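You operate a simulated robot arm through the tools that you are given. There is no shell and no other tool. Be economical: measure what you need, move in short steps, check, and stop when the job is done.

You are at the controls of a simulated robot arm. One attempt, no reset.

TASK
Clamp the red motor, connect it and run it at 2 until DONE shows, then switch off.
Fine: dial back to 0.

The check looks at the end state, three seconds after you hand in, the way a careful person would. Anything else that was tipped, shoved, dropped, spilled or broken makes it a failure.

THE ROBOT
A 7-joint arm with a two-finger parallel gripper, fixed in place. Base frame: the origin is at the foot of the arm, x ahead of it, y to its left, z up. Readings come in mm, degrees, newtons and seconds.
With the tool pointing down near the work surface it reaches from about 240 to 680 mm from the base axis. Its first joint turns from -66.0 to 66.0 degrees. Payload 2.4 kg.
The tool frame sits at the grasp point between the pads (the TCP): z along the fingers, y along the line on which they close. The tips reach 30 mm beyond it. Largest opening 94 mm; finger width 28, thickness 10; the body of the gripper, 50 by 96 mm, starts 55 mm behind the TCP.
Orientation is told as [roll, pitch, yaw] about the base's x, y, z axes, in that order, counted from this pose: with the fingers straight down and closing along the base's y, the tool's x points along the base's -x, its y along +y and its z along -z.

THE INTERFACE
- The arm moves only by the tool send_rows. Its argument "targets" is a list of rows, each an object (a shift or turn left out is 0, a gripper value left out holds the last) with "turn": the turn, a rotation vector about the tool's x, y, z in rad, a list of three; "xyz": the shift along the tool's x, y, z in m, a list of three; "grip": the finger opening in m, from 0 to 0.094. In form: [{"turn": [wx, wy, wz], "xyz": [x, y, z], "grip": grip}, ...]. A call has 1 to 10 rows; each row shifts and turns the commanded pose from where the row before left it, along the tool's axes as they then stand. Each row takes 0.2 s and may step no farther than 50 mm and 8.6 degrees from the row before; otherwise, or with a gripper value out of range, the whole call is refused. Where a pose cannot be reached the arm comes as near as it can. A force on the tool above 90 N (or 10 N above the force at the start of the call, whichever is more), or a blocked arm, ends the call early, and 0.2 s more pass. Each finger travels about 153 mm/s and halts on what it meets, pressing with about 34 N; the grip force reading is that of the motor and also rises with nothing between the fingers. The clock runs only during rows and for 0.2 s after the last one: add rows that do not move to give the fingers time. It gives the time, the measured TCP pose, the force on the tool (base axes), the opening and the grip force at its end, in the units of the frame above (readings bear some noise), with the torque about the TCP (base axes, N m) and any sound that the robot's microphone picked up.
- Cameras (640 x 400 px; columns grow to the right, rows downward): "scene" is fixed at [57.2, 478.2, 1460.5]; the picture's right is [-0.59, -0.80, 0.00], its down [-0.36, 0.27, -0.89] and it looks along [0.72, -0.53, -0.45] (base axes); focal length 338 px, centre (320, 200). "wrist" rides on the gripper at [76, 14, -102] in the tool frame; the picture's right is [-0.18, 0.98, 0.00], its down [-0.75, -0.14, -0.64] and it looks along [-0.63, -0.12, 0.77] (tool axes); focal length 243 px, centre (320, 200).
- snapshot(camera): a new picture of that camera. It takes no simulated time.
- probe_pixels(camera, pixels): there is no depth. For up to 12 entries [column, row, z] of the newest picture of that camera ("zoom" is the newest enlarged one), the place [x, y] in the base frame at which the ray of that pixel passes the height z, good to about 3 mm, but the place of the scene camera against the robot may be out by one fixed shift of up to 12 mm in any direction. It takes no simulated time.
- inspect(camera, box): a new picture of the part [left, top, right, bottom] of that camera's present view, enlarged. It takes no simulated time.
- close_job(): hands the job in; it is judged then, once.

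Go step by step. Measure first, check grasps and placings, and put right what went wrong. The budget is 80 turns and 46 pictures, counting those below and the enlarged ones. Unless the task says otherwise, let go and move clear before handing in, and close with one line.

The tools are called after "Request:" as a command line: name --argument value ..., lists and objects as JSON in quotes. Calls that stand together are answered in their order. send_rows: Moves the arm, as the interface text tells. Its arguments: {"type":"object","properties":{"targets":{"type":"array"}},"required":["targets"]} The other tools are called the same way: snapshot (camera) takes a picture; probe_pixels (camera, pixels) gives the place at which the rays of pixels pass given heights; inspect (camera, box) takes an enlarged picture of a part of a camera's view; close_job () hands the job in.

At the start:

```text
t: 0.0
position: [391.1, -27.0, 1198.1]
tcp_rot: [-0.1, 0.0, 0.0]
force: [0.5, -0.5, 0.4]
torque: [-0.01, 0.01, 0.03]
opening: 94.0
finger_force: 0.0
```

scene: 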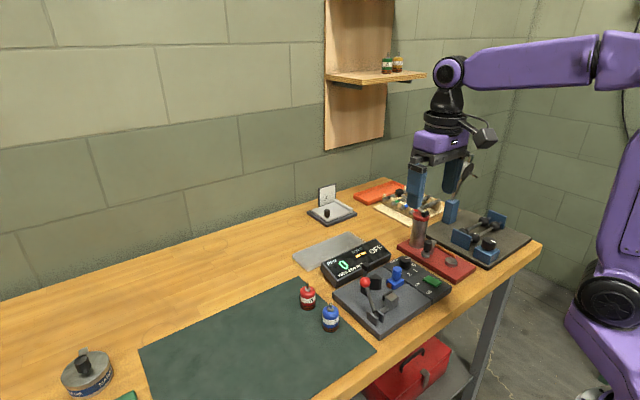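
wrist: 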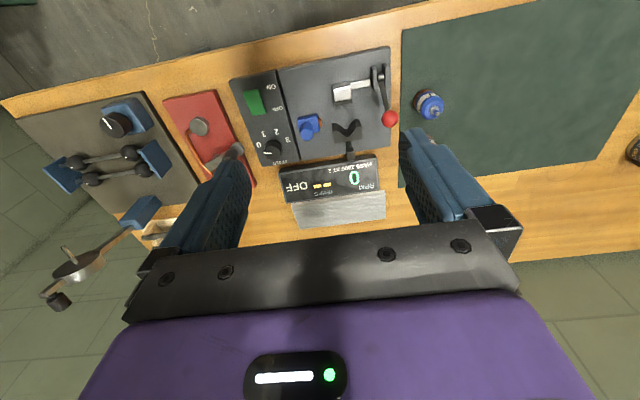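

The pictures show a test rig (dial, green button, blue connector, red-ball lever clamp) near scene (390,290), and a red motor at (307,297) and a blue one at (330,318). I'll look closer at both.

Request:
inspect --camera "scene" --box '[280, 220, 480, 345]'

Request:
inspect --camera "wrist" --box '[220, 40, 460, 190]'

```text
3.20 times, centred on (380, 282) of scene
```

zoom: 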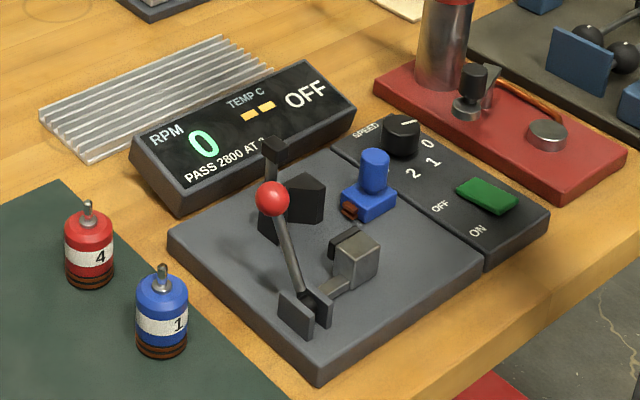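

```text
2.67 times, centred on (340, 115) of wrist
```

zoom: 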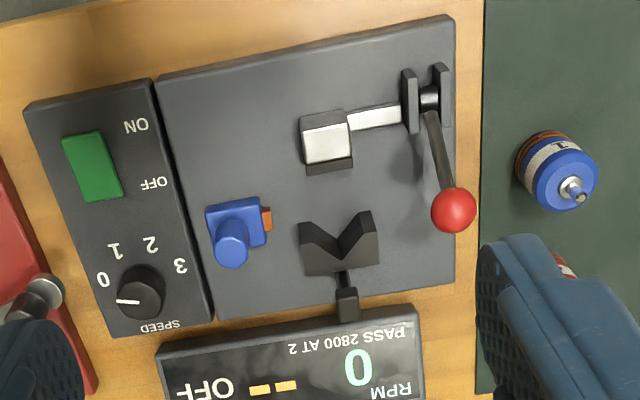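

The wrist view shows the clamp, a V block, a sliding blue connector, the dial and the ON/OFF rocker. I'll locate these with the wrist camera.

Request:
probe_pixels --camera "zoom" --pixels '[[340, 235, 900], [453, 210, 960], [428, 95, 890], [325, 140, 900], [232, 250, 910], [140, 290, 900], [92, 165, 885], [575, 190, 920], [155, 80, 880], [482, 290, 863], [555, 255, 900], [345, 300, 910]]'

Request:
inspect --camera "scene" --box '[325, 250, 453, 330]'

```text
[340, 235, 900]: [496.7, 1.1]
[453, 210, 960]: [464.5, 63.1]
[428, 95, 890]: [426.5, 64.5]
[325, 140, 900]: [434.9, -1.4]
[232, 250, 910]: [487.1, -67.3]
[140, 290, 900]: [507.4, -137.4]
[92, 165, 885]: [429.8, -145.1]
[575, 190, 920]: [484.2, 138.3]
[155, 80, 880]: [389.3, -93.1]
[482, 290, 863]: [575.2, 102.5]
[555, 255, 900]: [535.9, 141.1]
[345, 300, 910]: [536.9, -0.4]
```

```text
5.00 times, centred on (389, 290) of scene
```

zoom: 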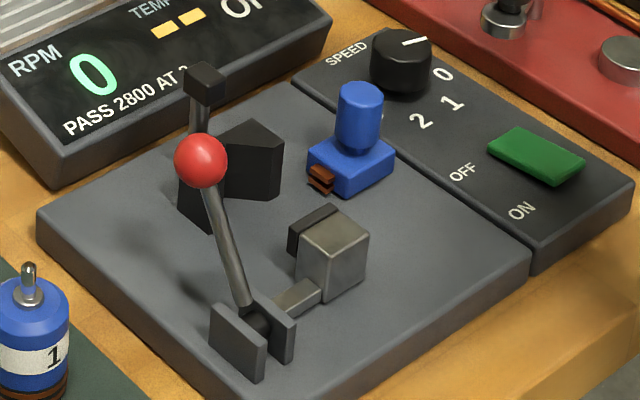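

Motor, clamp and rig are located roughly. I'll move closer for a sharper look with the wrist camera.

Request:
send_rows --targets '[{"xyz": [0.0115, 0.022, 0.0295]}, {"xyz": [0.0115, 0.022, 0.0295]}, {"xyz": [0.0115, 0.022, 0.0295]}, {"xyz": [0.0115, 0.022, 0.0295]}]'

Request:
snapshot --camera "wrist"

```text
t: 1.0
position: [342.2, 57.6, 1077.0]
tcp_rot: [-0.1, 0.0, 0.1]
force: [0.4, 0.2, 0.5]
torque: [0.02, 0.0, -0.01]
opening: 94.2
finger_force: 0.2
```

```text
40 pictures are left
```

wrist: 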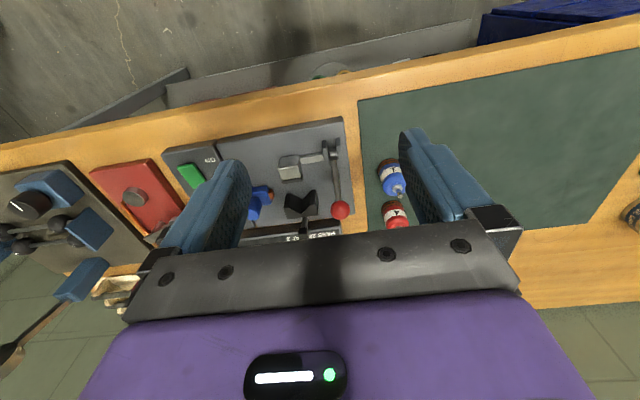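

The view is lower now; the red motor is at (397,215) and the clamp at (320,180). I'll enlarge it.

Request:
inspect --camera "wrist" --box '[240, 110, 416, 240]'

```text
3.08 times, centred on (328, 175) of wrist
```

zoom: 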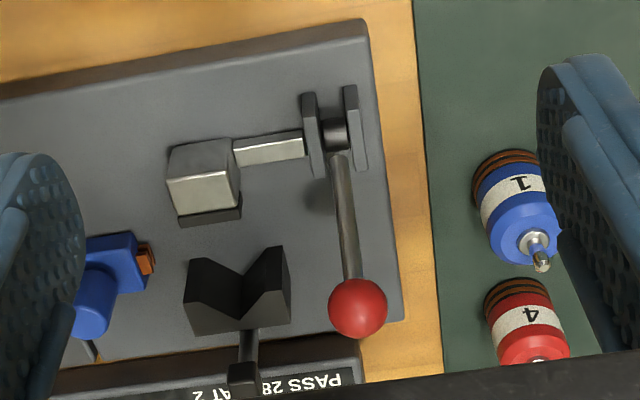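

I need heights; I'll probe motor base/top, V block, handle ball, and clamp jaw edges at trial heights.

Request:
probe_pixels --camera "zoom" --pixels '[[473, 185, 868], [538, 165, 868], [505, 150, 866], [534, 240, 910], [534, 240, 920], [484, 300, 868], [549, 290, 868], [357, 308, 950], [357, 308, 965], [184, 292, 905], [290, 275, 905], [240, 290, 905]]'

Request:
probe_pixels --camera "zoom" --pixels '[[195, 333, 876], [290, 322, 876], [180, 225, 885], [243, 215, 885], [166, 180, 905], [240, 165, 905], [335, 130, 890], [152, 260, 885], [102, 245, 890], [92, 325, 915], [244, 375, 925], [541, 262, 925]]'

Request:
inspect --camera "scene" --box '[290, 265, 400, 335]'

```text
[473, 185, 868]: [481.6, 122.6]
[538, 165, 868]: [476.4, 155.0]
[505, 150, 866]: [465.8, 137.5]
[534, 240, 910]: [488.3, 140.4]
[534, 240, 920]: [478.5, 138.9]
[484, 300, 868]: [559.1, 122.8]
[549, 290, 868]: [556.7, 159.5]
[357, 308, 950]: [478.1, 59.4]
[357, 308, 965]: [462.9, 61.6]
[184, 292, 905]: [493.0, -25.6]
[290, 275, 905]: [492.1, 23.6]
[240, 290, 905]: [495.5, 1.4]
```

```text
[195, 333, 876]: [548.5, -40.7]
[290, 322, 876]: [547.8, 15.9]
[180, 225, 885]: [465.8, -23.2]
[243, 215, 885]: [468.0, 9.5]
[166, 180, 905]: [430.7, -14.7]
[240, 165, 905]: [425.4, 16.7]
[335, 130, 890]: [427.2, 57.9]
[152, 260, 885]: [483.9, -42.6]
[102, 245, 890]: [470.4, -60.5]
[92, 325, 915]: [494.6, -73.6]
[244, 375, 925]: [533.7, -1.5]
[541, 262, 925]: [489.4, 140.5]
```

```text
5.71 times, centred on (345, 300) of scene
```

zoom: 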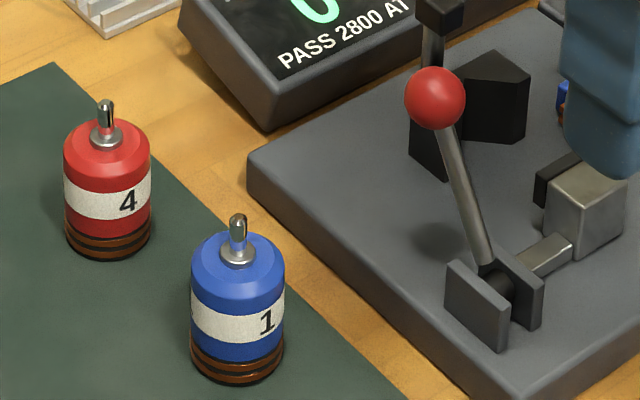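

Top faces appear lower in this inverted view, so I need a tighter zoom on the V block and jaw for correct edges.

Request:
inspect --camera "wrist" --box '[262, 138, 358, 238]'

```text
4.00 times, centred on (310, 188) of wrist
```

zoom: 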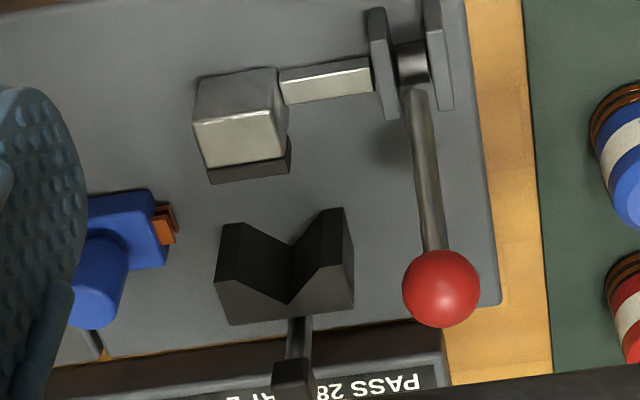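

Now the V faces are clear: notch vertex bottom (291,240), top (288,302). I'll probe to solve heights.

Request:
probe_pixels --camera "zoom" --pixels '[[291, 242, 876], [288, 302, 900], [288, 302, 905], [288, 302, 910], [222, 222, 876], [216, 280, 905], [343, 208, 876], [353, 263, 905], [210, 184, 905], [291, 170, 905], [204, 167, 905], [288, 152, 905]]'

Request:
probe_pixels --camera "zoom" --pixels '[[203, 76, 876], [200, 117, 905], [380, 10, 876], [386, 118, 876], [412, 62, 890], [418, 95, 890], [440, 290, 960], [440, 290, 970], [165, 268, 890], [175, 240, 890], [92, 315, 915], [497, 300, 876]]'

```text
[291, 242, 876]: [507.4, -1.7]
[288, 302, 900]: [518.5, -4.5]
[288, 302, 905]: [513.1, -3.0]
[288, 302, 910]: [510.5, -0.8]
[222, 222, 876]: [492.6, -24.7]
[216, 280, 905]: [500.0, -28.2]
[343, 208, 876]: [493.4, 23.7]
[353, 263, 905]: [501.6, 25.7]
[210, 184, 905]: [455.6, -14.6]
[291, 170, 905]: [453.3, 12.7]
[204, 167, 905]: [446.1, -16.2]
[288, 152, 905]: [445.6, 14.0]
```

```text
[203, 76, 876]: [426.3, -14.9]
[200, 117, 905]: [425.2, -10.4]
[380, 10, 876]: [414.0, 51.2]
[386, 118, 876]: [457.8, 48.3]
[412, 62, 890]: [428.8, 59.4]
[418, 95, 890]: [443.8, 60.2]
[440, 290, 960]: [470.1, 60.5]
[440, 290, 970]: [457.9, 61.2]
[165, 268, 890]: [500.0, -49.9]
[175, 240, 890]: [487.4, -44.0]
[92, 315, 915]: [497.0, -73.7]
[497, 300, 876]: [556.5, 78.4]
```

V notch vertex is about (508,-1), top z≈912, jaw pad at x≈455, so the motor seats at about (488,-1). Red motor is near (558,141), ~34 mm wide and ~54 tall. I'll move above it.

Request:
send_rows --targets '[{"xyz": [-0.036, 0.0138, 0.006]}, {"xyz": [-0.036, 0.0138, 0.006]}, {"xyz": [-0.036, 0.0138, 0.006]}, {"xyz": [-0.036, 0.0138, 0.006]}, {"xyz": [-0.036, 0.0138, 0.016]}, {"xyz": [-0.036, 0.0138, 0.017]}]'

Request:
snapshot --camera "wrist"

```text
t: 2.4
position: [560.1, 138.9, 1019.7]
tcp_rot: [0.1, 0.0, -0.1]
force: [0.0, -0.5, -0.1]
torque: [-0.03, 0.0, -0.03]
opening: 94.2
finger_force: 0.0
```

```text
36 pictures are left
```

wrist: 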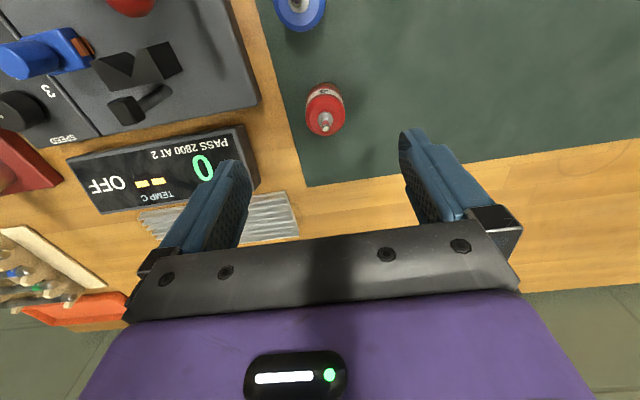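

Request:
probe_pixels --camera "wrist" --pixels '[[325, 120, 920], [306, 105, 915], [344, 105, 915], [325, 85, 868], [326, 126, 935], [300, 5, 920]]'

Request:
inspect --camera "wrist" --box '[270, 60, 380, 150]'

```text
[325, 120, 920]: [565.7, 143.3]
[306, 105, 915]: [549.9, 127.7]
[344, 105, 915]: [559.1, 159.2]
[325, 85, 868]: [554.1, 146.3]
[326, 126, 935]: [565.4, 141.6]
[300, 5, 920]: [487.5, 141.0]
```

```text
4.44 times, centred on (325, 105) of wrist
```

zoom: 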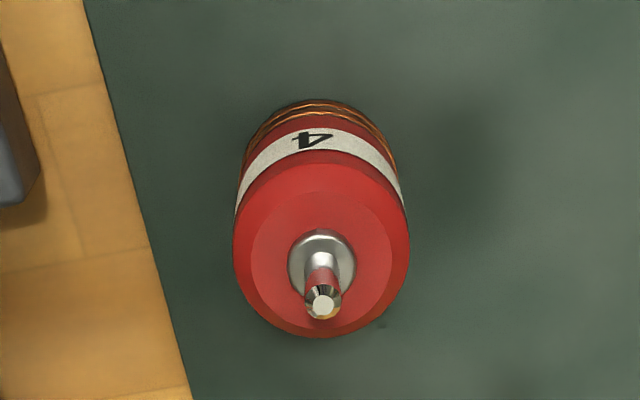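

Request:
probe_pixels --camera "zoom" --pixels '[[322, 258, 905], [322, 258, 912], [322, 258, 920], [322, 302, 920], [322, 302, 927], [322, 302, 935], [320, 100, 865], [235, 230, 905], [408, 230, 905], [330, 337, 905]]'

```text
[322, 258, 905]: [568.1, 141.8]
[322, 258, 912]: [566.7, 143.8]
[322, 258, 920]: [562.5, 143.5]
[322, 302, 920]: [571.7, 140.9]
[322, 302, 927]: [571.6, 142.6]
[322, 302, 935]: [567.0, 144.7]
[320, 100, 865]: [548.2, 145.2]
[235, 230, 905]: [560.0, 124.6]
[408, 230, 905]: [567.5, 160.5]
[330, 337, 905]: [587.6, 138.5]
```

The motor centre is about (565,142.5). I'll descend so that the finger tips take its upper ~17 mm (the V walls are about 36 mm high), and close.

Request:
send_rows --targets '[{"xyz": [-0.005, 0.0035, 0.03]}, {"xyz": [0, 0, 0.03]}, {"xyz": [0, 0, 0.0287]}, {}, {"grip": 0.06}, {"grip": 0.045}, {"grip": 0.04}]'

Request:
inspect --camera "wrist" --box '[220, 100, 430, 240]'

```text
t: 4.0
position: [568.3, 148.2, 931.8]
tcp_rot: [0.0, 0.0, -0.1]
force: [0.5, -1.3, 0.2]
torque: [-0.03, 0.02, 0.06]
opening: 40.6
finger_force: 0.7
```

```text
2.86 times, centred on (325, 170) of wrist
```

zoom: 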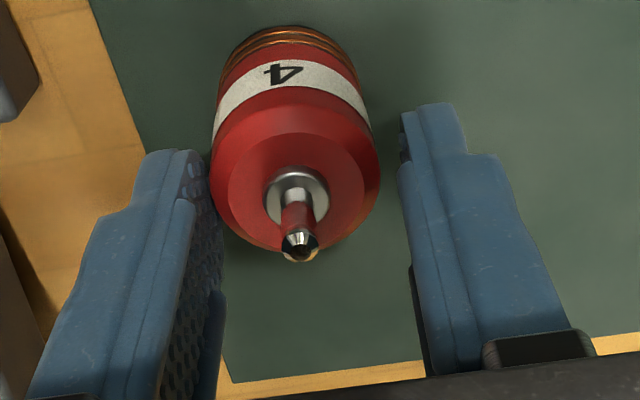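

The left finger is already at the motor while the right has a gap; the TCP sits ~5 mm too far in +y. I'll probe for the current motor centre.

Request:
probe_pixels --camera "zoom" --pixels '[[297, 195, 917], [212, 165, 908], [379, 165, 908], [300, 245, 932], [290, 27, 865], [210, 170, 902], [401, 150, 902]]'

```text
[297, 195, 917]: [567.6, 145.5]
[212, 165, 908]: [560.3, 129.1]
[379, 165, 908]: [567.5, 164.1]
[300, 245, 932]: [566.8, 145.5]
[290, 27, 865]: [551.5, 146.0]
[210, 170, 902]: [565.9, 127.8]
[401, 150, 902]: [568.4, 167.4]
```

Motor centre is (567,146), nearly centred between fingers (128…167). Nudge 1.5 mm and close.

Request:
send_rows --targets '[{"xyz": [0, -0.0015, 0]}, {"grip": 0.03}, {"grip": 0.03}, {}]'

Request:
inspect --camera "wrist" --box '[220, 100, 430, 240]'

```text
t: 5.0
position: [567.5, 145.3, 932.3]
tcp_rot: [0.0, 0.0, 0.0]
force: [0.6, 0.8, -0.4]
torque: [0.03, 0.01, -0.03]
opening: 34.9
finger_force: 34.0
```

```text
2.86 times, centred on (325, 170) of wrist
```

zoom: 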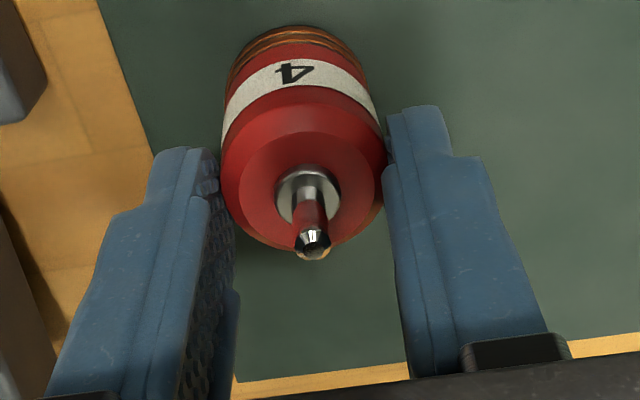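

Firm grip (34.9 mm, 34 N). Lift 120 mm and carry above the rig, past the handle ball.

Request:
send_rows --targets '[{"xyz": [0, 0, -0.03]}, {"xyz": [0, 0, -0.045]}, {"xyz": [0, 0, -0.045]}, {"xyz": [0.02, -0.0368, 0]}, {"xyz": [0.022, -0.0367, 0]}, {"xyz": [0.022, -0.0367, 0]}, {"xyz": [0.022, -0.0367, 0]}, {}, {}]'

Request:
snapshot --camera "wrist"

Request:
snapshot --camera "scene"

```text
t: 7.0
position: [478.6, -0.7, 1054.3]
tcp_rot: [0.0, 0.0, 0.1]
force: [0.1, 0.0, -1.3]
torque: [0.0, -0.01, 0.0]
opening: 35.2
finger_force: 33.8
```

```text
32 pictures are left
```

wrist: 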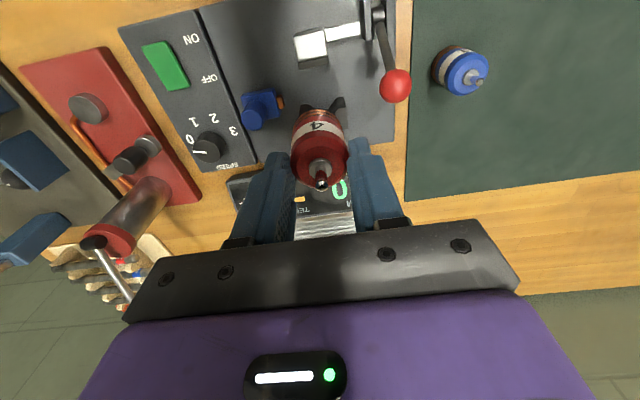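

```text
31 pictures are left
```

scene: 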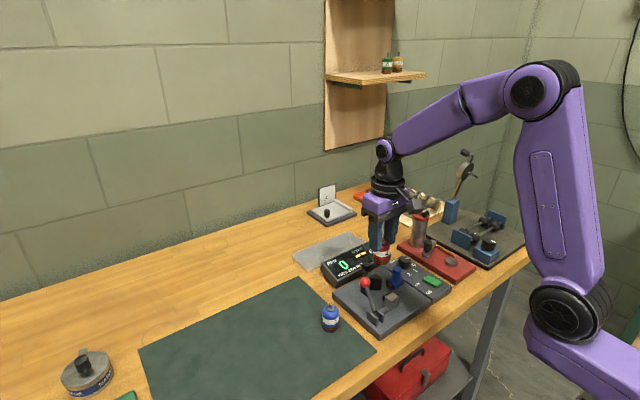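

The motor hangs over the V block. I'll re-measure jaw, connector, ball and dial from this view before lowering.

Request:
inspect --camera "wrist" --box '[130, 0, 410, 175]'

```text
2.29 times, centred on (270, 88) of wrist
```

zoom: 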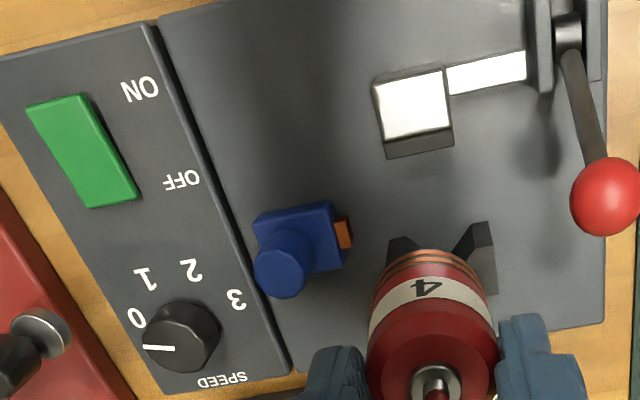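

Request:
probe_pixels --camera "zoom" --pixels '[[387, 158, 905], [453, 147, 905], [388, 240, 876], [487, 222, 876], [495, 292, 912], [352, 235, 885], [345, 220, 885], [280, 275, 915], [603, 190, 965], [185, 335, 895], [145, 347, 900], [85, 150, 885]]'

Request:
probe_pixels --camera "zoom" --pixels '[[135, 318, 880], [145, 280, 880], [192, 270, 880], [235, 300, 880], [182, 340, 880], [205, 325, 900], [30, 108, 885], [78, 95, 885], [137, 192, 885], [90, 207, 885], [140, 90, 880], [183, 180, 880]]'

```text
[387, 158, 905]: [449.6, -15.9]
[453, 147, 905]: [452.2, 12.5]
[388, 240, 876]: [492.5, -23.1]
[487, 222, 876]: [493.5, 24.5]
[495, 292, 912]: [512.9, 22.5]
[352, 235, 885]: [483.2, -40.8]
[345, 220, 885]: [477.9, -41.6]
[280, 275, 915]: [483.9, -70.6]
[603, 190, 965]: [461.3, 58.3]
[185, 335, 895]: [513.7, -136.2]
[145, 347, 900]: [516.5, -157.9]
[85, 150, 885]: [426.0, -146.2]
```

```text
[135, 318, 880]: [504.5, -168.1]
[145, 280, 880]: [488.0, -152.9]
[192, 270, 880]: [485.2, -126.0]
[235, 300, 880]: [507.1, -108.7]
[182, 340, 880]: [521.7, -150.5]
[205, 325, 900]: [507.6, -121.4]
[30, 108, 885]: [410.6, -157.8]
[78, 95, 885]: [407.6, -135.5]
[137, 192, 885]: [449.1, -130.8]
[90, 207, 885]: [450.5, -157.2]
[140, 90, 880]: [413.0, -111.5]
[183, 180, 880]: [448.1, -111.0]
```

V centre is y≈0, motor over x≈479. Lower most of the way, then check.

Request:
send_rows --targets '[{"xyz": [0, 0.001, 0.04]}, {"xyz": [0, 0, 0.03]}, {"xyz": [0, 0, 0.025]}, {}, {}]'

Request:
inspect --camera "wrist" --box '[200, 40, 440, 240]'

Request:
inspect --camera "scene" --box '[325, 230, 453, 330]'

```text
t: 7.8
position: [483.5, -1.6, 968.9]
tcp_rot: [0.0, -0.8, 0.0]
force: [-10.3, -0.9, 20.9]
torque: [0.07, 0.42, 0.06]
opening: 35.2
finger_force: 33.5
stopped in row 4: the force on the tool passed its limit (the readings are from after the stop); the commanded pose is now the measured one
```

```text
2.00 times, centred on (320, 140) of wrist
```

zoom: 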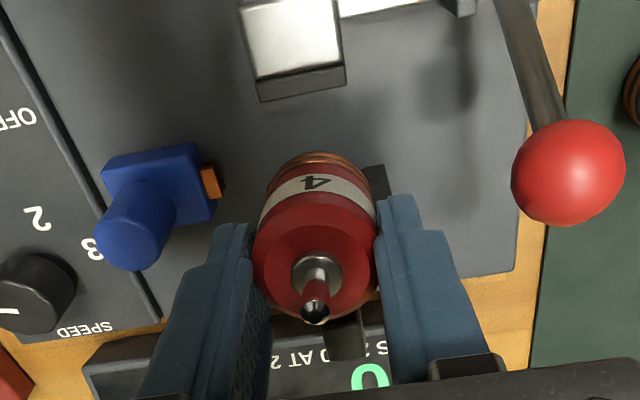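

```text
4.00 times, centred on (389, 280) of scene
```

zoom: 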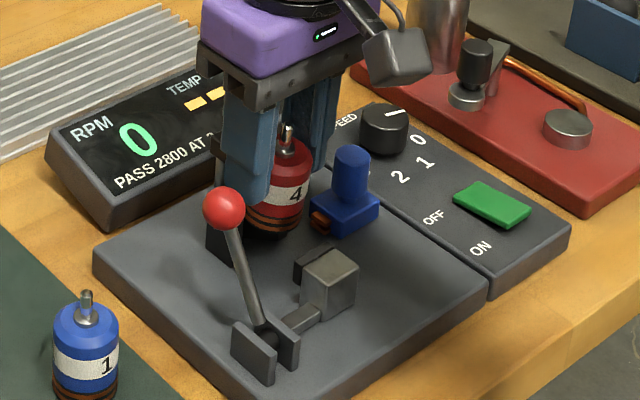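

Contact at TCP z≈969, from the torque about 12 mm ahead of the axis at the motor's base: it's catching on the V top. Let me measure in this close view before backing off.

Request:
inspect --camera "wrist" --box '[260, 80, 420, 220]'

Request:
probe_pixels --camera "wrist" --pixels '[[386, 88, 905], [327, 85, 905], [323, 91, 905], [388, 123, 900], [388, 140, 905], [300, 121, 902], [350, 118, 902], [311, 173, 918]]'

```text
2.86 times, centred on (340, 150) of wrist
```

zoom: 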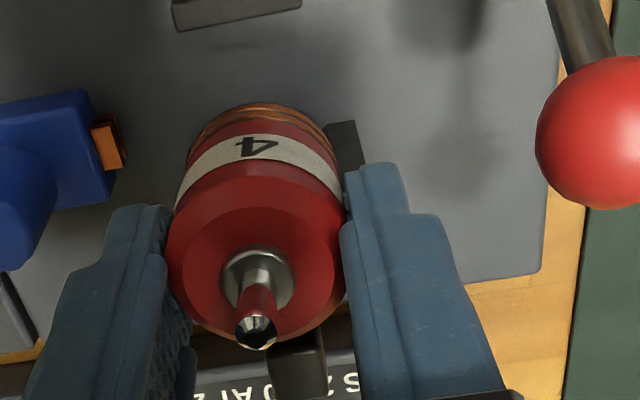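

```text
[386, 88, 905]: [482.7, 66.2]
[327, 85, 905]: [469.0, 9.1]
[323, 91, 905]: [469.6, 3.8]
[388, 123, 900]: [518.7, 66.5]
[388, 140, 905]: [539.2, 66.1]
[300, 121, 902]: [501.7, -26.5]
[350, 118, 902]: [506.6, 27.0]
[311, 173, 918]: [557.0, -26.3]
```

Request:
probe_pixels --camera "zoom" --pixels '[[258, 268, 955], [255, 340, 970], [265, 105, 902], [354, 122, 876], [354, 122, 882], [366, 163, 905], [301, 0, 905], [177, 22, 905], [190, 145, 902], [338, 150, 902], [122, 150, 885], [300, 335, 925]]'

```text
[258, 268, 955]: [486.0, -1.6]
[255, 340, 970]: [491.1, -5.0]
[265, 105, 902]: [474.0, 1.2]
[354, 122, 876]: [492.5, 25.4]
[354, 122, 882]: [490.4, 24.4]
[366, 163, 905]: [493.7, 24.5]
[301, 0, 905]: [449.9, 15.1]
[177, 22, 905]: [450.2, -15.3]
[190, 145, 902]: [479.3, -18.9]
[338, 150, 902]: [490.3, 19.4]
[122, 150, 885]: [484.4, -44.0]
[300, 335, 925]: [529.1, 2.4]
```

The motor centre is about 4–5 mm ahead of the TCP, so it caught the V wall top. Lift, move 9 mm back toward the robot, then lower again.

Request:
send_rows --targets '[{"xyz": [0, 0, -0.02]}, {"xyz": [0.009, 0.001, 0], "turn": [0, 0, 0]}, {}, {"xyz": [0, 0, 0.02]}, {"xyz": [0, 0, 0.012]}, {}]'

Request:
inspect --camera "wrist" --box '[260, 80, 420, 220]'

```text
t: 9.2
position: [476.8, 0.3, 956.4]
tcp_rot: [0.0, -0.9, -0.1]
force: [-0.6, 0.6, -1.4]
torque: [0.03, -0.03, 0.0]
opening: 34.9
finger_force: 34.4
```

```text
2.86 times, centred on (340, 150) of wrist
```

zoom: 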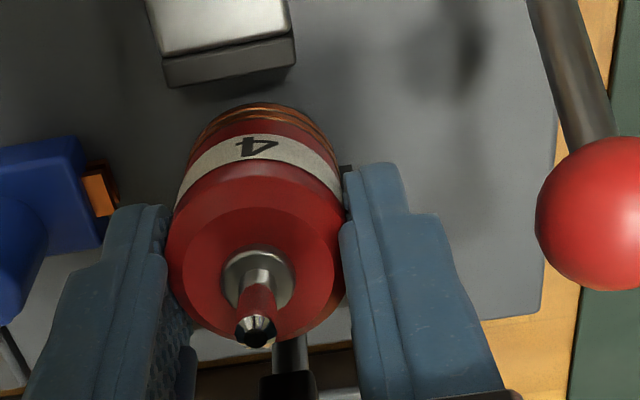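

It now passes into the notch freely (z 956, no force). Level the pitch and lower gently to the plate.

Request:
send_rows --targets '[{"turn": [0, 0.0157, 0]}, {"xyz": [0, 0, 0.006]}, {"xyz": [0, 0, 0.003]}, {}, {}]'

```text
t: 10.4
position: [476.4, -0.6, 947.2]
tcp_rot: [0.1, -0.1, 0.0]
force: [-0.7, 0.3, -1.1]
torque: [-0.01, 0.01, 0.0]
opening: 35.0
finger_force: 33.6
```

Request:
send_rows --targets '[{"xyz": [0, 0, 0.002]}, {"xyz": [0, 0, 0.002]}, {}, {}]'

```text
t: 11.4
position: [476.5, 0.2, 945.4]
tcp_rot: [0.0, -0.2, -0.1]
force: [-17.0, 6.2, 56.1]
torque: [0.22, -0.24, -0.21]
opening: 35.1
finger_force: 33.6
```

Plate contact at z≈945.5. Ease off the pressure and slide gently +x toward the V.

Request:
send_rows --targets '[{"xyz": [0, 0, -0.0022]}, {"xyz": [-0.003, 0, 0]}, {"xyz": [-0.002, 0, 0]}, {}]'

Request:
inspect --camera "wrist" --box '[260, 80, 420, 220]'

```text
t: 12.4
position: [476.9, -0.6, 946.0]
tcp_rot: [0.0, 0.7, -0.1]
force: [-37.7, 9.9, 59.1]
torque: [0.58, 0.33, 0.51]
opening: 35.4
finger_force: 34.0
```

```text
2.86 times, centred on (340, 150) of wrist
```

zoom: 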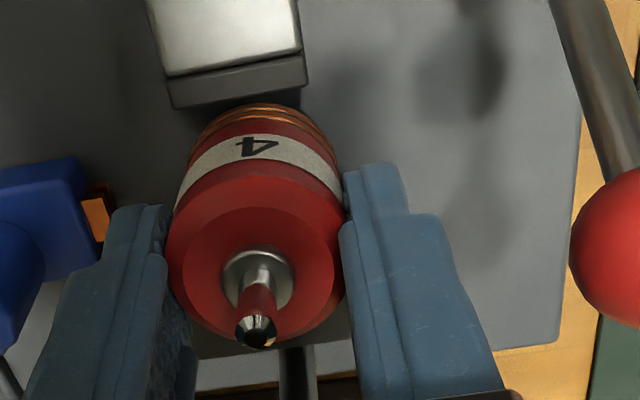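

The torque places this contact at the finger tips' front (13 mm ahead, 30 mm down): the fingers are resting on the V horns, not the motor on the plate. Raise, move back 8 mm and lower again.

Request:
send_rows --targets '[{"xyz": [0, 0, -0.008]}, {"xyz": [0.008, 0, 0]}, {}, {"xyz": [0, 0, 0.007]}, {}, {}]'

```text
t: 13.8
position: [473.1, -0.7, 946.2]
tcp_rot: [0.1, -0.1, -0.1]
force: [-0.7, -0.2, -0.7]
torque: [0.01, 0.0, 0.01]
opening: 34.9
finger_force: 33.8
```

Request:
send_rows --targets '[{"xyz": [0, 0, 0.0015]}, {"xyz": [0, 0, 0.0015]}, {}, {}]'

Request:
inspect --camera "wrist" --box '[240, 60, 420, 220]'

```text
t: 14.8
position: [473.2, -0.2, 944.2]
tcp_rot: [0.0, 0.1, -0.1]
force: [-0.5, 0.3, -0.7]
torque: [-0.01, 0.0, -0.01]
opening: 35.0
finger_force: 34.5
```

```text
2.50 times, centred on (330, 140) of wrist
```

zoom: 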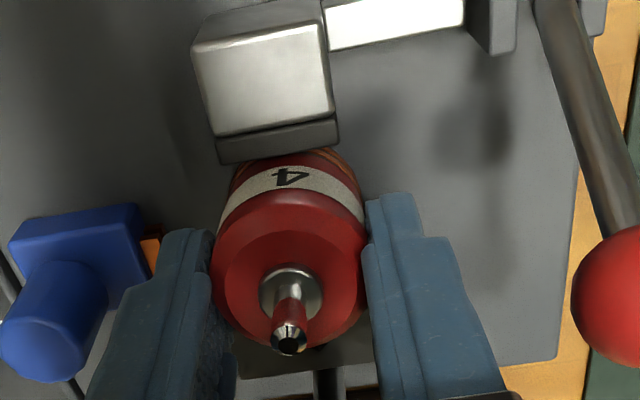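

Free so far; keep lowering in small steps until the base touches.

Request:
send_rows --targets '[{"xyz": [0, 0, 0.001]}, {"xyz": [0, 0, 0.001]}, {"xyz": [0, 0, 0.001]}, {}, {}]'

```text
t: 16.1
position: [474.8, -0.3, 939.4]
tcp_rot: [-0.1, 0.0, 0.0]
force: [-0.4, -0.2, -1.0]
torque: [-0.01, -0.02, 0.01]
opening: 35.5
finger_force: 33.7
```

Request:
send_rows --targets '[{"xyz": [0, 0, 0.001]}, {"xyz": [0, 0, 0.001]}, {}, {}]'

```text
t: 17.1
position: [473.7, 0.4, 938.2]
tcp_rot: [0.0, 0.0, -0.1]
force: [-0.1, 0.8, -1.8]
torque: [0.04, 0.0, 0.03]
opening: 35.2
finger_force: 33.8
```

Request:
send_rows --targets '[{"xyz": [0, 0, 0.001]}, {"xyz": [0, 0, 0.001]}, {}, {}]'

Request:
inspect --camera "scene" --box '[340, 245, 440, 320]'

```text
t: 18.1
position: [472.9, -1.8, 936.8]
tcp_rot: [0.0, -0.2, -0.1]
force: [-5.7, 4.4, 40.7]
torque: [0.18, 1.02, -0.02]
opening: 34.9
finger_force: 34.3
```

```text
5.33 times, centred on (390, 282) of scene
```

zoom: 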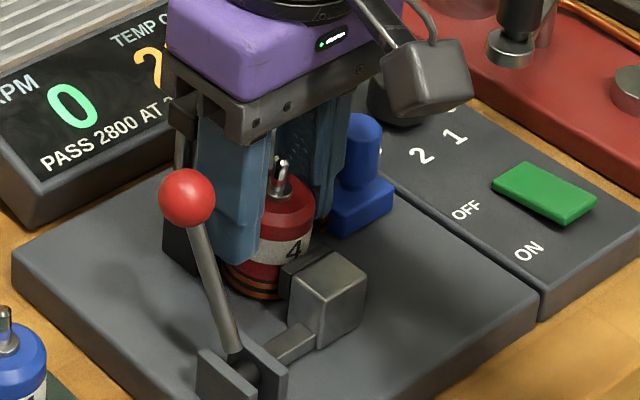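

The base now bears on the plate (z≈937, rear edge first). Ease 1 mm and open slightly so the motor settles upright.

Request:
send_rows --targets '[{"xyz": [0, 0.001, -0.001]}, {"grip": 0.038}, {"grip": 0.042}, {"grip": 0.044}, {}, {}]'

Request:
inspect --camera "wrist" --box '[240, 60, 420, 220]'

Request:
inspect --camera "scene" --box '[325, 240, 453, 320]'

```text
t: 19.4
position: [473.2, -0.7, 937.5]
tcp_rot: [-0.1, 0.1, -0.1]
force: [-0.6, -0.3, 0.5]
torque: [0.02, 0.02, -0.01]
opening: 44.0
finger_force: 0.1
```

```text
2.50 times, centred on (330, 140) of wrist
```

zoom: 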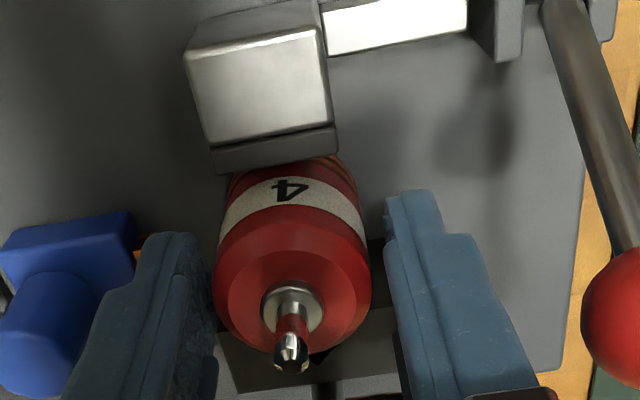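

```text
5.00 times, centred on (389, 280) of scene
```

zoom: 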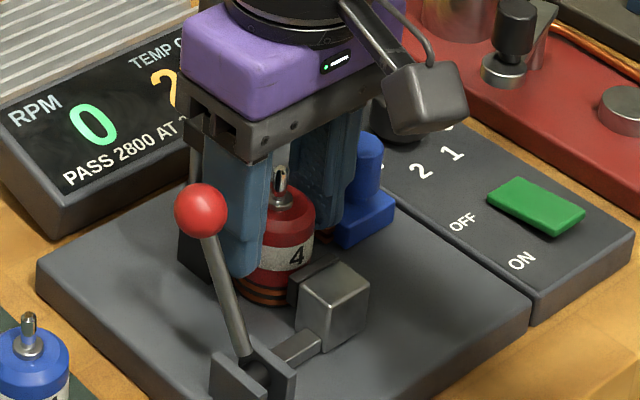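

The motor stands upright in front of the V and the TEMP field now shows a reading. Rise clear and go above the handle ball (triangulated ≈ (460,59.5,970)).

Request:
send_rows --targets '[{"xyz": [0, 0, -0.04]}, {"xyz": [0, 0, -0.045]}, {"xyz": [0.0, 0.0, -0.015]}, {"xyz": [0.006, 0.03, 0]}, {"xyz": [0.006, 0.03, 0]}, {}, {}]'

Request:
snapshot --camera "wrist"

Request:
inspect --camera "scene" --box '[325, 240, 453, 320]'

```text
t: 21.1
position: [463.0, 60.6, 1033.6]
tcp_rot: [0.0, 0.0, -0.1]
force: [-0.3, 0.0, -0.6]
torque: [-0.01, -0.02, 0.03]
opening: 44.1
finger_force: 0.1
```

```text
20 pictures are left
```

wrist: 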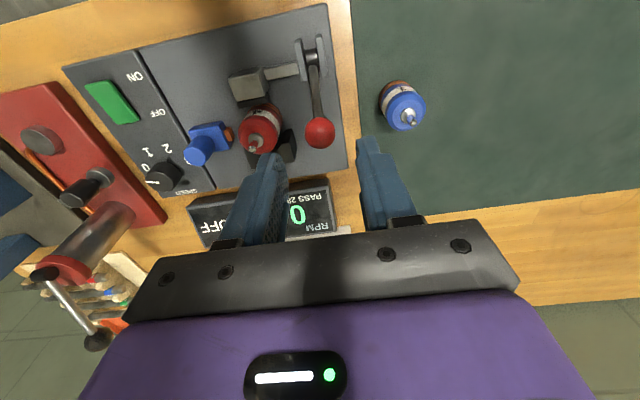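

```text
5.00 times, centred on (389, 280) of scene
```

zoom: 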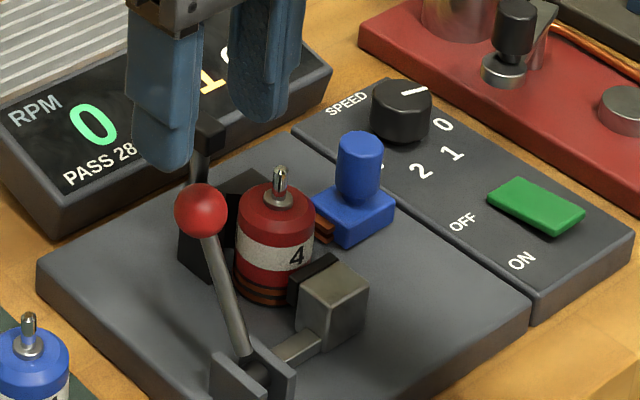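

Motor stands in the notch between jaw and V. I'll measure the ball and the motor from this snapshot.

Request:
probe_pixels --camera "wrist" --pixels '[[320, 133, 965], [320, 133, 970], [320, 133, 975], [255, 138, 925], [240, 128, 915], [279, 128, 915], [253, 151, 940], [313, 58, 890], [200, 152, 915], [166, 178, 895], [163, 176, 900], [150, 185, 880]]'

```text
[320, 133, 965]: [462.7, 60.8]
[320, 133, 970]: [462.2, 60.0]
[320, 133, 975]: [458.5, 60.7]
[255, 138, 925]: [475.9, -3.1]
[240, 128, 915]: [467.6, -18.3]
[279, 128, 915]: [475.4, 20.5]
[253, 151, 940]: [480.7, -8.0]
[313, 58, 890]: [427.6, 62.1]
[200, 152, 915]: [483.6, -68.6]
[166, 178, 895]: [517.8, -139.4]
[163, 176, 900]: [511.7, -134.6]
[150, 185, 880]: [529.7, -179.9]
```

Ball is at (461,60,970), right below. Descend to bracket it and close on it.

Request:
send_rows --targets '[{"xyz": [0.001, 0, 0.03]}, {"xyz": [0, 0, 0.017]}, {}, {"grip": 0.025}, {"grip": 0.014}, {"grip": 0.012}, {}]'

```text
t: 22.6
position: [460.5, 59.6, 988.3]
tcp_rot: [0.0, 0.0, -0.1]
force: [1.4, -1.4, -4.8]
torque: [0.0, -0.27, 0.0]
opening: 22.8
finger_force: 45.2
```

Ball held (22.8 mm). Try a small test pull along the arc toward +x and read the force.

Request:
send_rows --targets '[{"xyz": [-0.004, 0, 0.0015]}, {"xyz": [-0.004, 0, 0.0016]}, {}]'

```text
t: 23.4
position: [464.8, 59.9, 984.7]
tcp_rot: [-0.2, 0.8, -0.1]
force: [-29.9, -1.9, 20.1]
torque: [-0.02, 0.57, 0.0]
opening: 22.4
finger_force: 44.8
```

It resists (−30 N) — likely its stop. Return and test the other way (toward −x).

Request:
send_rows --targets '[{"xyz": [0.008, 0, -0.0031]}, {"xyz": [0.004, 0, -0.0014]}, {"xyz": [0.004, 0, -0.0013]}, {"xyz": [0.004, 0, -0.0011]}, {}]'

```text
t: 24.6
position: [452.7, 60.6, 993.9]
tcp_rot: [-0.1, -0.7, -0.3]
force: [18.9, -12.2, 3.4]
torque: [-0.31, -1.52, 0.01]
opening: 22.8
finger_force: 44.7
```

It gives a bit with +19 N; continue a little and look at the jaw.

Request:
send_rows --targets '[{"xyz": [0.005, 0, -0.0013]}, {"xyz": [0.005, 0, -0.001]}, {"xyz": [0.005, 0, -0.0008]}, {}]'

Request:
inspect --camera "scene" --box '[325, 240, 453, 320]'

```text
t: 25.6
position: [436.8, 60.4, 996.3]
tcp_rot: [0.0, -0.5, -0.2]
force: [16.8, -18.0, 11.8]
torque: [-0.45, -1.59, -0.1]
opening: 22.7
finger_force: 45.3
```

```text
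5.00 times, centred on (389, 280) of scene
```

zoom: 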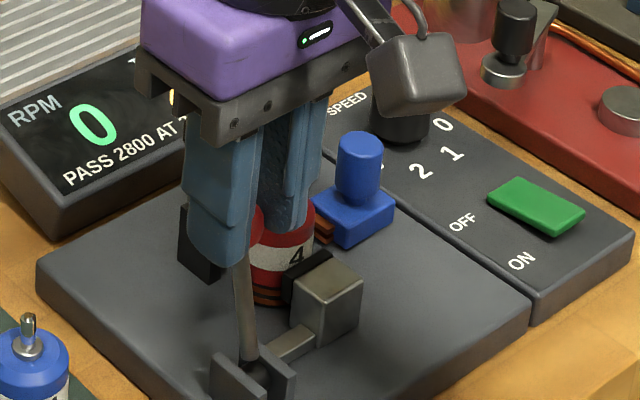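

The handle swings toward −x and the jaw advances toward the motor. Keep following the arc, correcting y slightly.

Request:
send_rows --targets '[{"xyz": [0.008, -0.0015, -0.0004]}, {"xyz": [0.008, 0, 0.0004]}, {"xyz": [0.008, 0, 0.001]}, {"xyz": [0.0078, 0, 0.0017]}, {"xyz": [0.0077, 0, 0.0024]}, {}]'

```text
t: 27.1
position: [396.1, 60.0, 992.1]
tcp_rot: [0.1, -0.5, -0.1]
force: [14.3, 0.1, 7.8]
torque: [0.03, -1.58, 0.0]
opening: 22.4
finger_force: 45.1
```

Smooth at ~14 N. Continue along the arc.

Request:
send_rows --targets '[{"xyz": [0.0074, 0, 0.0031]}, {"xyz": [0.0071, 0, 0.0037]}, {"xyz": [0.0068, 0, 0.0043]}, {"xyz": [0.0063, 0, 0.0049]}, {}]'

Request:
inspect --camera "scene" --box '[325, 240, 453, 320]'

```text
t: 28.2
position: [364.6, 59.5, 975.8]
tcp_rot: [0.0, 0.1, 0.0]
force: [0.0, -0.4, 1.0]
torque: [-0.02, -0.02, 0.03]
opening: 12.1
finger_force: 0.3
```

```text
5.00 times, centred on (389, 280) of scene
```

zoom: 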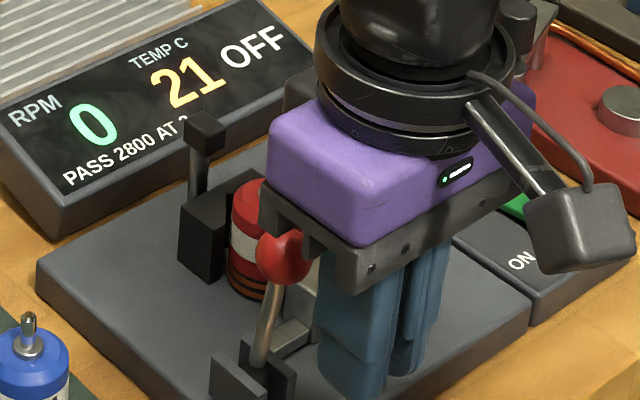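

The fingers slipped off; the handle stayed at about −20°. Raise, reopen and look to re-grip deeper.

Request:
send_rows --targets '[{"xyz": [0, 0, -0.04], "grip": 0.05}, {"xyz": [0, 0, -0.03]}, {"xyz": [-0.014, 0, 0]}, {"xyz": [-0.014, 0, 0]}, {}, {}]'

Request:
snapshot --camera "wrist"

```text
t: 29.6
position: [393.8, 58.3, 1045.4]
tcp_rot: [0.0, 0.0, -0.1]
force: [0.7, -0.3, -1.3]
torque: [0.0, -0.02, 0.02]
opening: 50.0
finger_force: 0.0
```

```text
16 pictures are left
```

wrist: 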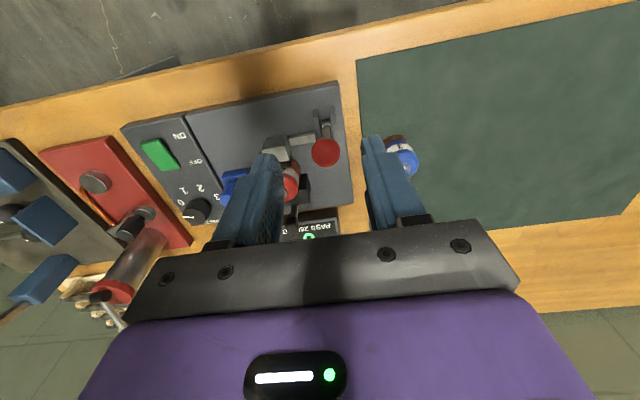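

Request:
probe_pixels --camera "wrist" --pixels '[[326, 152, 960], [326, 152, 970], [326, 152, 977], [325, 118, 890], [265, 160, 905], [295, 150, 905]]'

```text
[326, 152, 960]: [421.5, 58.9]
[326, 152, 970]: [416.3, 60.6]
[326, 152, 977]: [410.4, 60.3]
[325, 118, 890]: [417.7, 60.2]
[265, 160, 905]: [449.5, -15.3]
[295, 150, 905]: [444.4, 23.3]
```

Ball is now at about (412,60,975), so the grip had slipped earlier. I'll push instead: closed fingers behind the ball on its +x side.

Request:
send_rows --targets '[{"xyz": [-0.026, 0.001, 0], "grip": 0.0}, {"xyz": [-0.026, 0.001, 0]}, {}, {}, {"xyz": [0, 0, 0.035]}, {"xyz": [0, 0, 0.03]}, {}, {}]'

```text
t: 31.4
position: [448.0, 61.3, 978.5]
tcp_rot: [0.0, 0.0, -0.1]
force: [0.6, 0.2, -0.7]
torque: [0.0, 0.02, 0.01]
opening: 0.2
finger_force: 33.0
```

Request:
send_rows --targets '[{"xyz": [0.01, 0, 0]}, {"xyz": [0.008, 0, 0.001]}, {"xyz": [0.0077, 0, 0.002]}, {"xyz": [0.0075, 0, 0.0028]}, {"xyz": [0.0071, 0, 0.0035]}, {}]'

```text
t: 32.9
position: [413.0, 61.5, 975.2]
tcp_rot: [0.2, -1.5, -0.2]
force: [31.8, -8.0, 33.7]
torque: [-0.3, -0.54, 0.15]
opening: 0.0
finger_force: 32.5
```

Pushing with ~32 N; ball should be near −26°. Check the picture.

Request:
inspect --camera "scene" --box '[325, 240, 453, 320]'

```text
5.00 times, centred on (389, 280) of scene
```

zoom: 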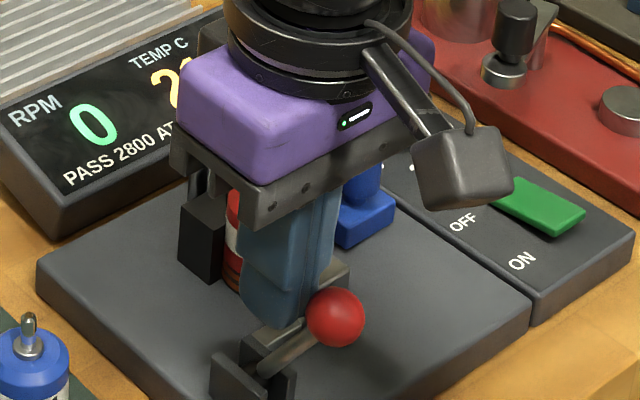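

Request:
probe_pixels --camera "zoom" --pixels '[[335, 318, 970], [335, 318, 950], [335, 318, 930], [335, 318, 910], [262, 372, 890]]'

```text
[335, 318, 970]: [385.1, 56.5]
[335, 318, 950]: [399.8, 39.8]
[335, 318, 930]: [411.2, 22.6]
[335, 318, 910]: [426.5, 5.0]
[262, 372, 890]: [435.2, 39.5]
```

Ball is around (387,60,969), as estimated. Keep pushing along the arc.

Request:
send_rows --targets '[{"xyz": [0.007, -0.0005, 0.0005]}, {"xyz": [0.0068, 0, 0.002]}, {"xyz": [0.0065, 0, 0.004]}, {"xyz": [0.006, 0, 0.005]}, {}]'

```text
t: 33.6
position: [412.3, 61.4, 976.4]
tcp_rot: [0.7, -4.6, -0.2]
force: [6.8, -0.3, 6.9]
torque: [-0.03, -0.11, 0.0]
opening: 0.0
finger_force: 32.7
stopped in row 3: the force on the tool passed its limit (the readings are from after the stop); the commanded pose is now the measured one
```

Blocked now — the clamp may have come home against the motor. Back off, level the tool, rise and look.

Request:
send_rows --targets '[{"xyz": [-0.012, 0, -0.005]}, {"turn": [0, 0.04, 0], "xyz": [0, 0, -0.03]}, {"turn": [0, 0.04, 0], "xyz": [0, 0, -0.04]}, {"xyz": [0.02, -0.015, -0.02]}, {"xyz": [0.02, -0.015, 0]}, {"xyz": [0.02, 0, 0]}, {}, {}]'

Request:
snapshot --camera "wrist"

Request:
inspect --camera "scene" --box '[325, 240, 453, 320]'

```text
t: 35.4
position: [360.2, 30.4, 1071.3]
tcp_rot: [0.7, 0.2, -0.2]
force: [-0.1, -0.3, 0.1]
torque: [0.01, -0.03, 0.01]
opening: 0.0
finger_force: 33.4
```

```text
14 pictures are left
```

wrist: 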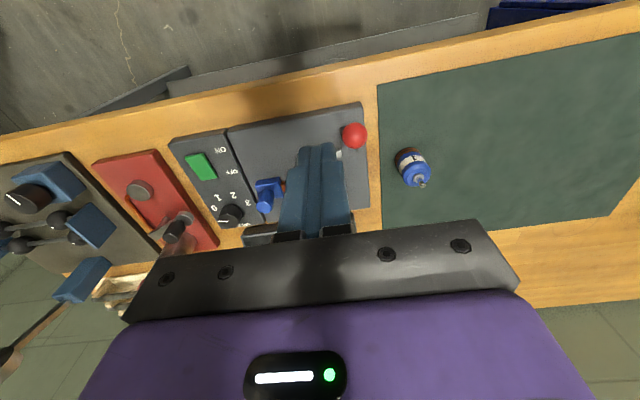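

```text
5.00 times, centred on (389, 280) of scene
```

zoom: 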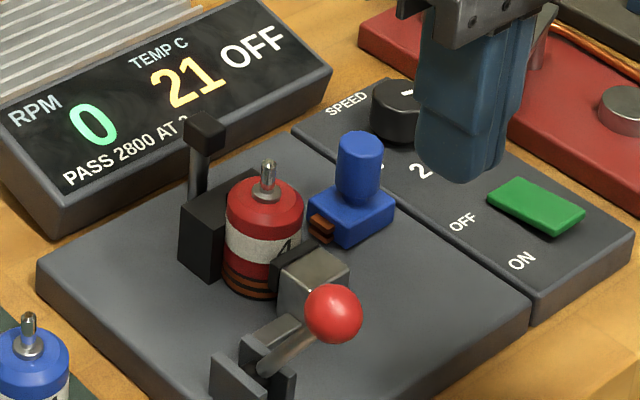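

The jaw presses the motor into the V. I'll measure the ball/handle angle and dial/connector from the snapshot.

Request:
probe_pixels --camera "wrist" --pixels '[[354, 135, 970], [354, 135, 960], [354, 135, 950], [354, 135, 940], [354, 135, 930], [264, 200, 915], [286, 186, 885], [231, 213, 895], [200, 166, 885]]'

Request:
probe_pixels --camera "zoom" --pixels '[[333, 312, 970], [333, 312, 960], [333, 312, 950], [333, 312, 940], [268, 182, 930], [268, 182, 925], [310, 245, 905], [348, 277, 905], [271, 270, 905]]'

```text
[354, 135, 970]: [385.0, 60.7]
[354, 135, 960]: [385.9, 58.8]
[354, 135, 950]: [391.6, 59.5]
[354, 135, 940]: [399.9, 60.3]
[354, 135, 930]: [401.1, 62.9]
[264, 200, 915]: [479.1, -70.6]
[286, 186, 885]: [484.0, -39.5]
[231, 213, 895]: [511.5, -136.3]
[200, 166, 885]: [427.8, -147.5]
```

```text
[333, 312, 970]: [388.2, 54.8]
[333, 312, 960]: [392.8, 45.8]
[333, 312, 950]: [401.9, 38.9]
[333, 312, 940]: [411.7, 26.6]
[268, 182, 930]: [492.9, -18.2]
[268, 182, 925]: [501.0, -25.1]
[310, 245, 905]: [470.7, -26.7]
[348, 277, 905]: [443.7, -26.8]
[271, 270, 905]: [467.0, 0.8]
```

Clamp is firm (ball at ≈(385,60,970)). Next: push the blue connector (knob ≈(483,-70)) in +y with closed fingers from its −y side.

Request:
send_rows --targets '[{"xyz": [-0.0246, -0.026, 0], "turn": [-0.012, 0, 0]}, {"xyz": [-0.0246, -0.026, 0]}, {"xyz": [-0.0246, -0.026, 0]}, {"xyz": [-0.0246, -0.026, 0]}, {"xyz": [-0.0246, -0.029, 0]}, {"xyz": [0, 0, 0.04]}, {"xyz": [0, 0, 0.035]}, {}, {}]'

Request:
snapshot --camera "wrist"

```text
t: 37.4
position: [480.2, -100.7, 991.1]
tcp_rot: [1.4, 0.2, -0.1]
force: [0.1, 0.4, -0.5]
torque: [-0.01, 0.0, 0.01]
opening: 0.0
finger_force: 33.3
```

```text
12 pictures are left
```

wrist: 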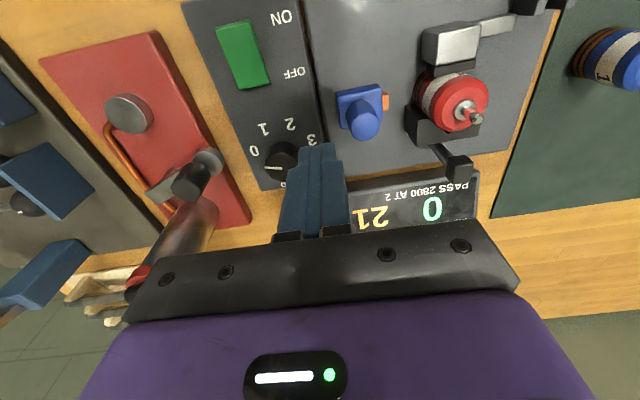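

Clear view. Fix the roll (sign) and probe knob, contact, motor and dial.

Request:
probe_pixels --camera "wrist" --pixels '[[364, 128, 920], [346, 125, 915], [381, 122, 915], [338, 105, 893], [389, 103, 885], [465, 112, 920], [447, 104, 905], [282, 155, 900], [265, 168, 900], [241, 55, 885], [268, 82, 885], [245, 88, 885]]'

Request:
inspect --camera "wrist" --box '[180, 0, 500, 200]'

```text
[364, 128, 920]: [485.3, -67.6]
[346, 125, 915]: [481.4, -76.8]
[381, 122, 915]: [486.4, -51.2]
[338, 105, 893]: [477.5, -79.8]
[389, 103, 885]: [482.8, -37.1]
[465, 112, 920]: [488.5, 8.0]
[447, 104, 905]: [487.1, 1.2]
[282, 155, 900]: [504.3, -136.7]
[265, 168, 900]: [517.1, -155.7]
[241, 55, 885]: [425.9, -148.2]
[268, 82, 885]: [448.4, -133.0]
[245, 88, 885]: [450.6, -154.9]
```

```text
2.00 times, centred on (340, 100) of wrist
```

zoom: 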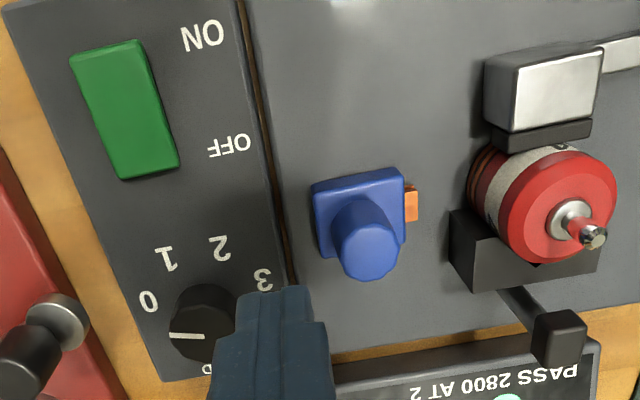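

Motor is seated and clamped. Descend beside the knob and push +y stepwise.

Request:
send_rows --targets '[{"turn": [0.0244, 0, 0], "xyz": [-0.003, 0, 0.03]}, {"xyz": [0, 0, 0.028]}, {}, {"xyz": [0, 0.01, 0]}, {"xyz": [0, 0.006, 0]}, {"xyz": [0, 0.006, 0]}, {"xyz": [0, 0.006, 0]}, {}]'

```text
t: 39.2
position: [484.0, -69.9, 933.1]
tcp_rot: [0.0, 0.3, -0.1]
force: [0.5, 0.0, 0.6]
torque: [-0.06, 0.01, -0.02]
opening: 0.1
finger_force: 32.9
```

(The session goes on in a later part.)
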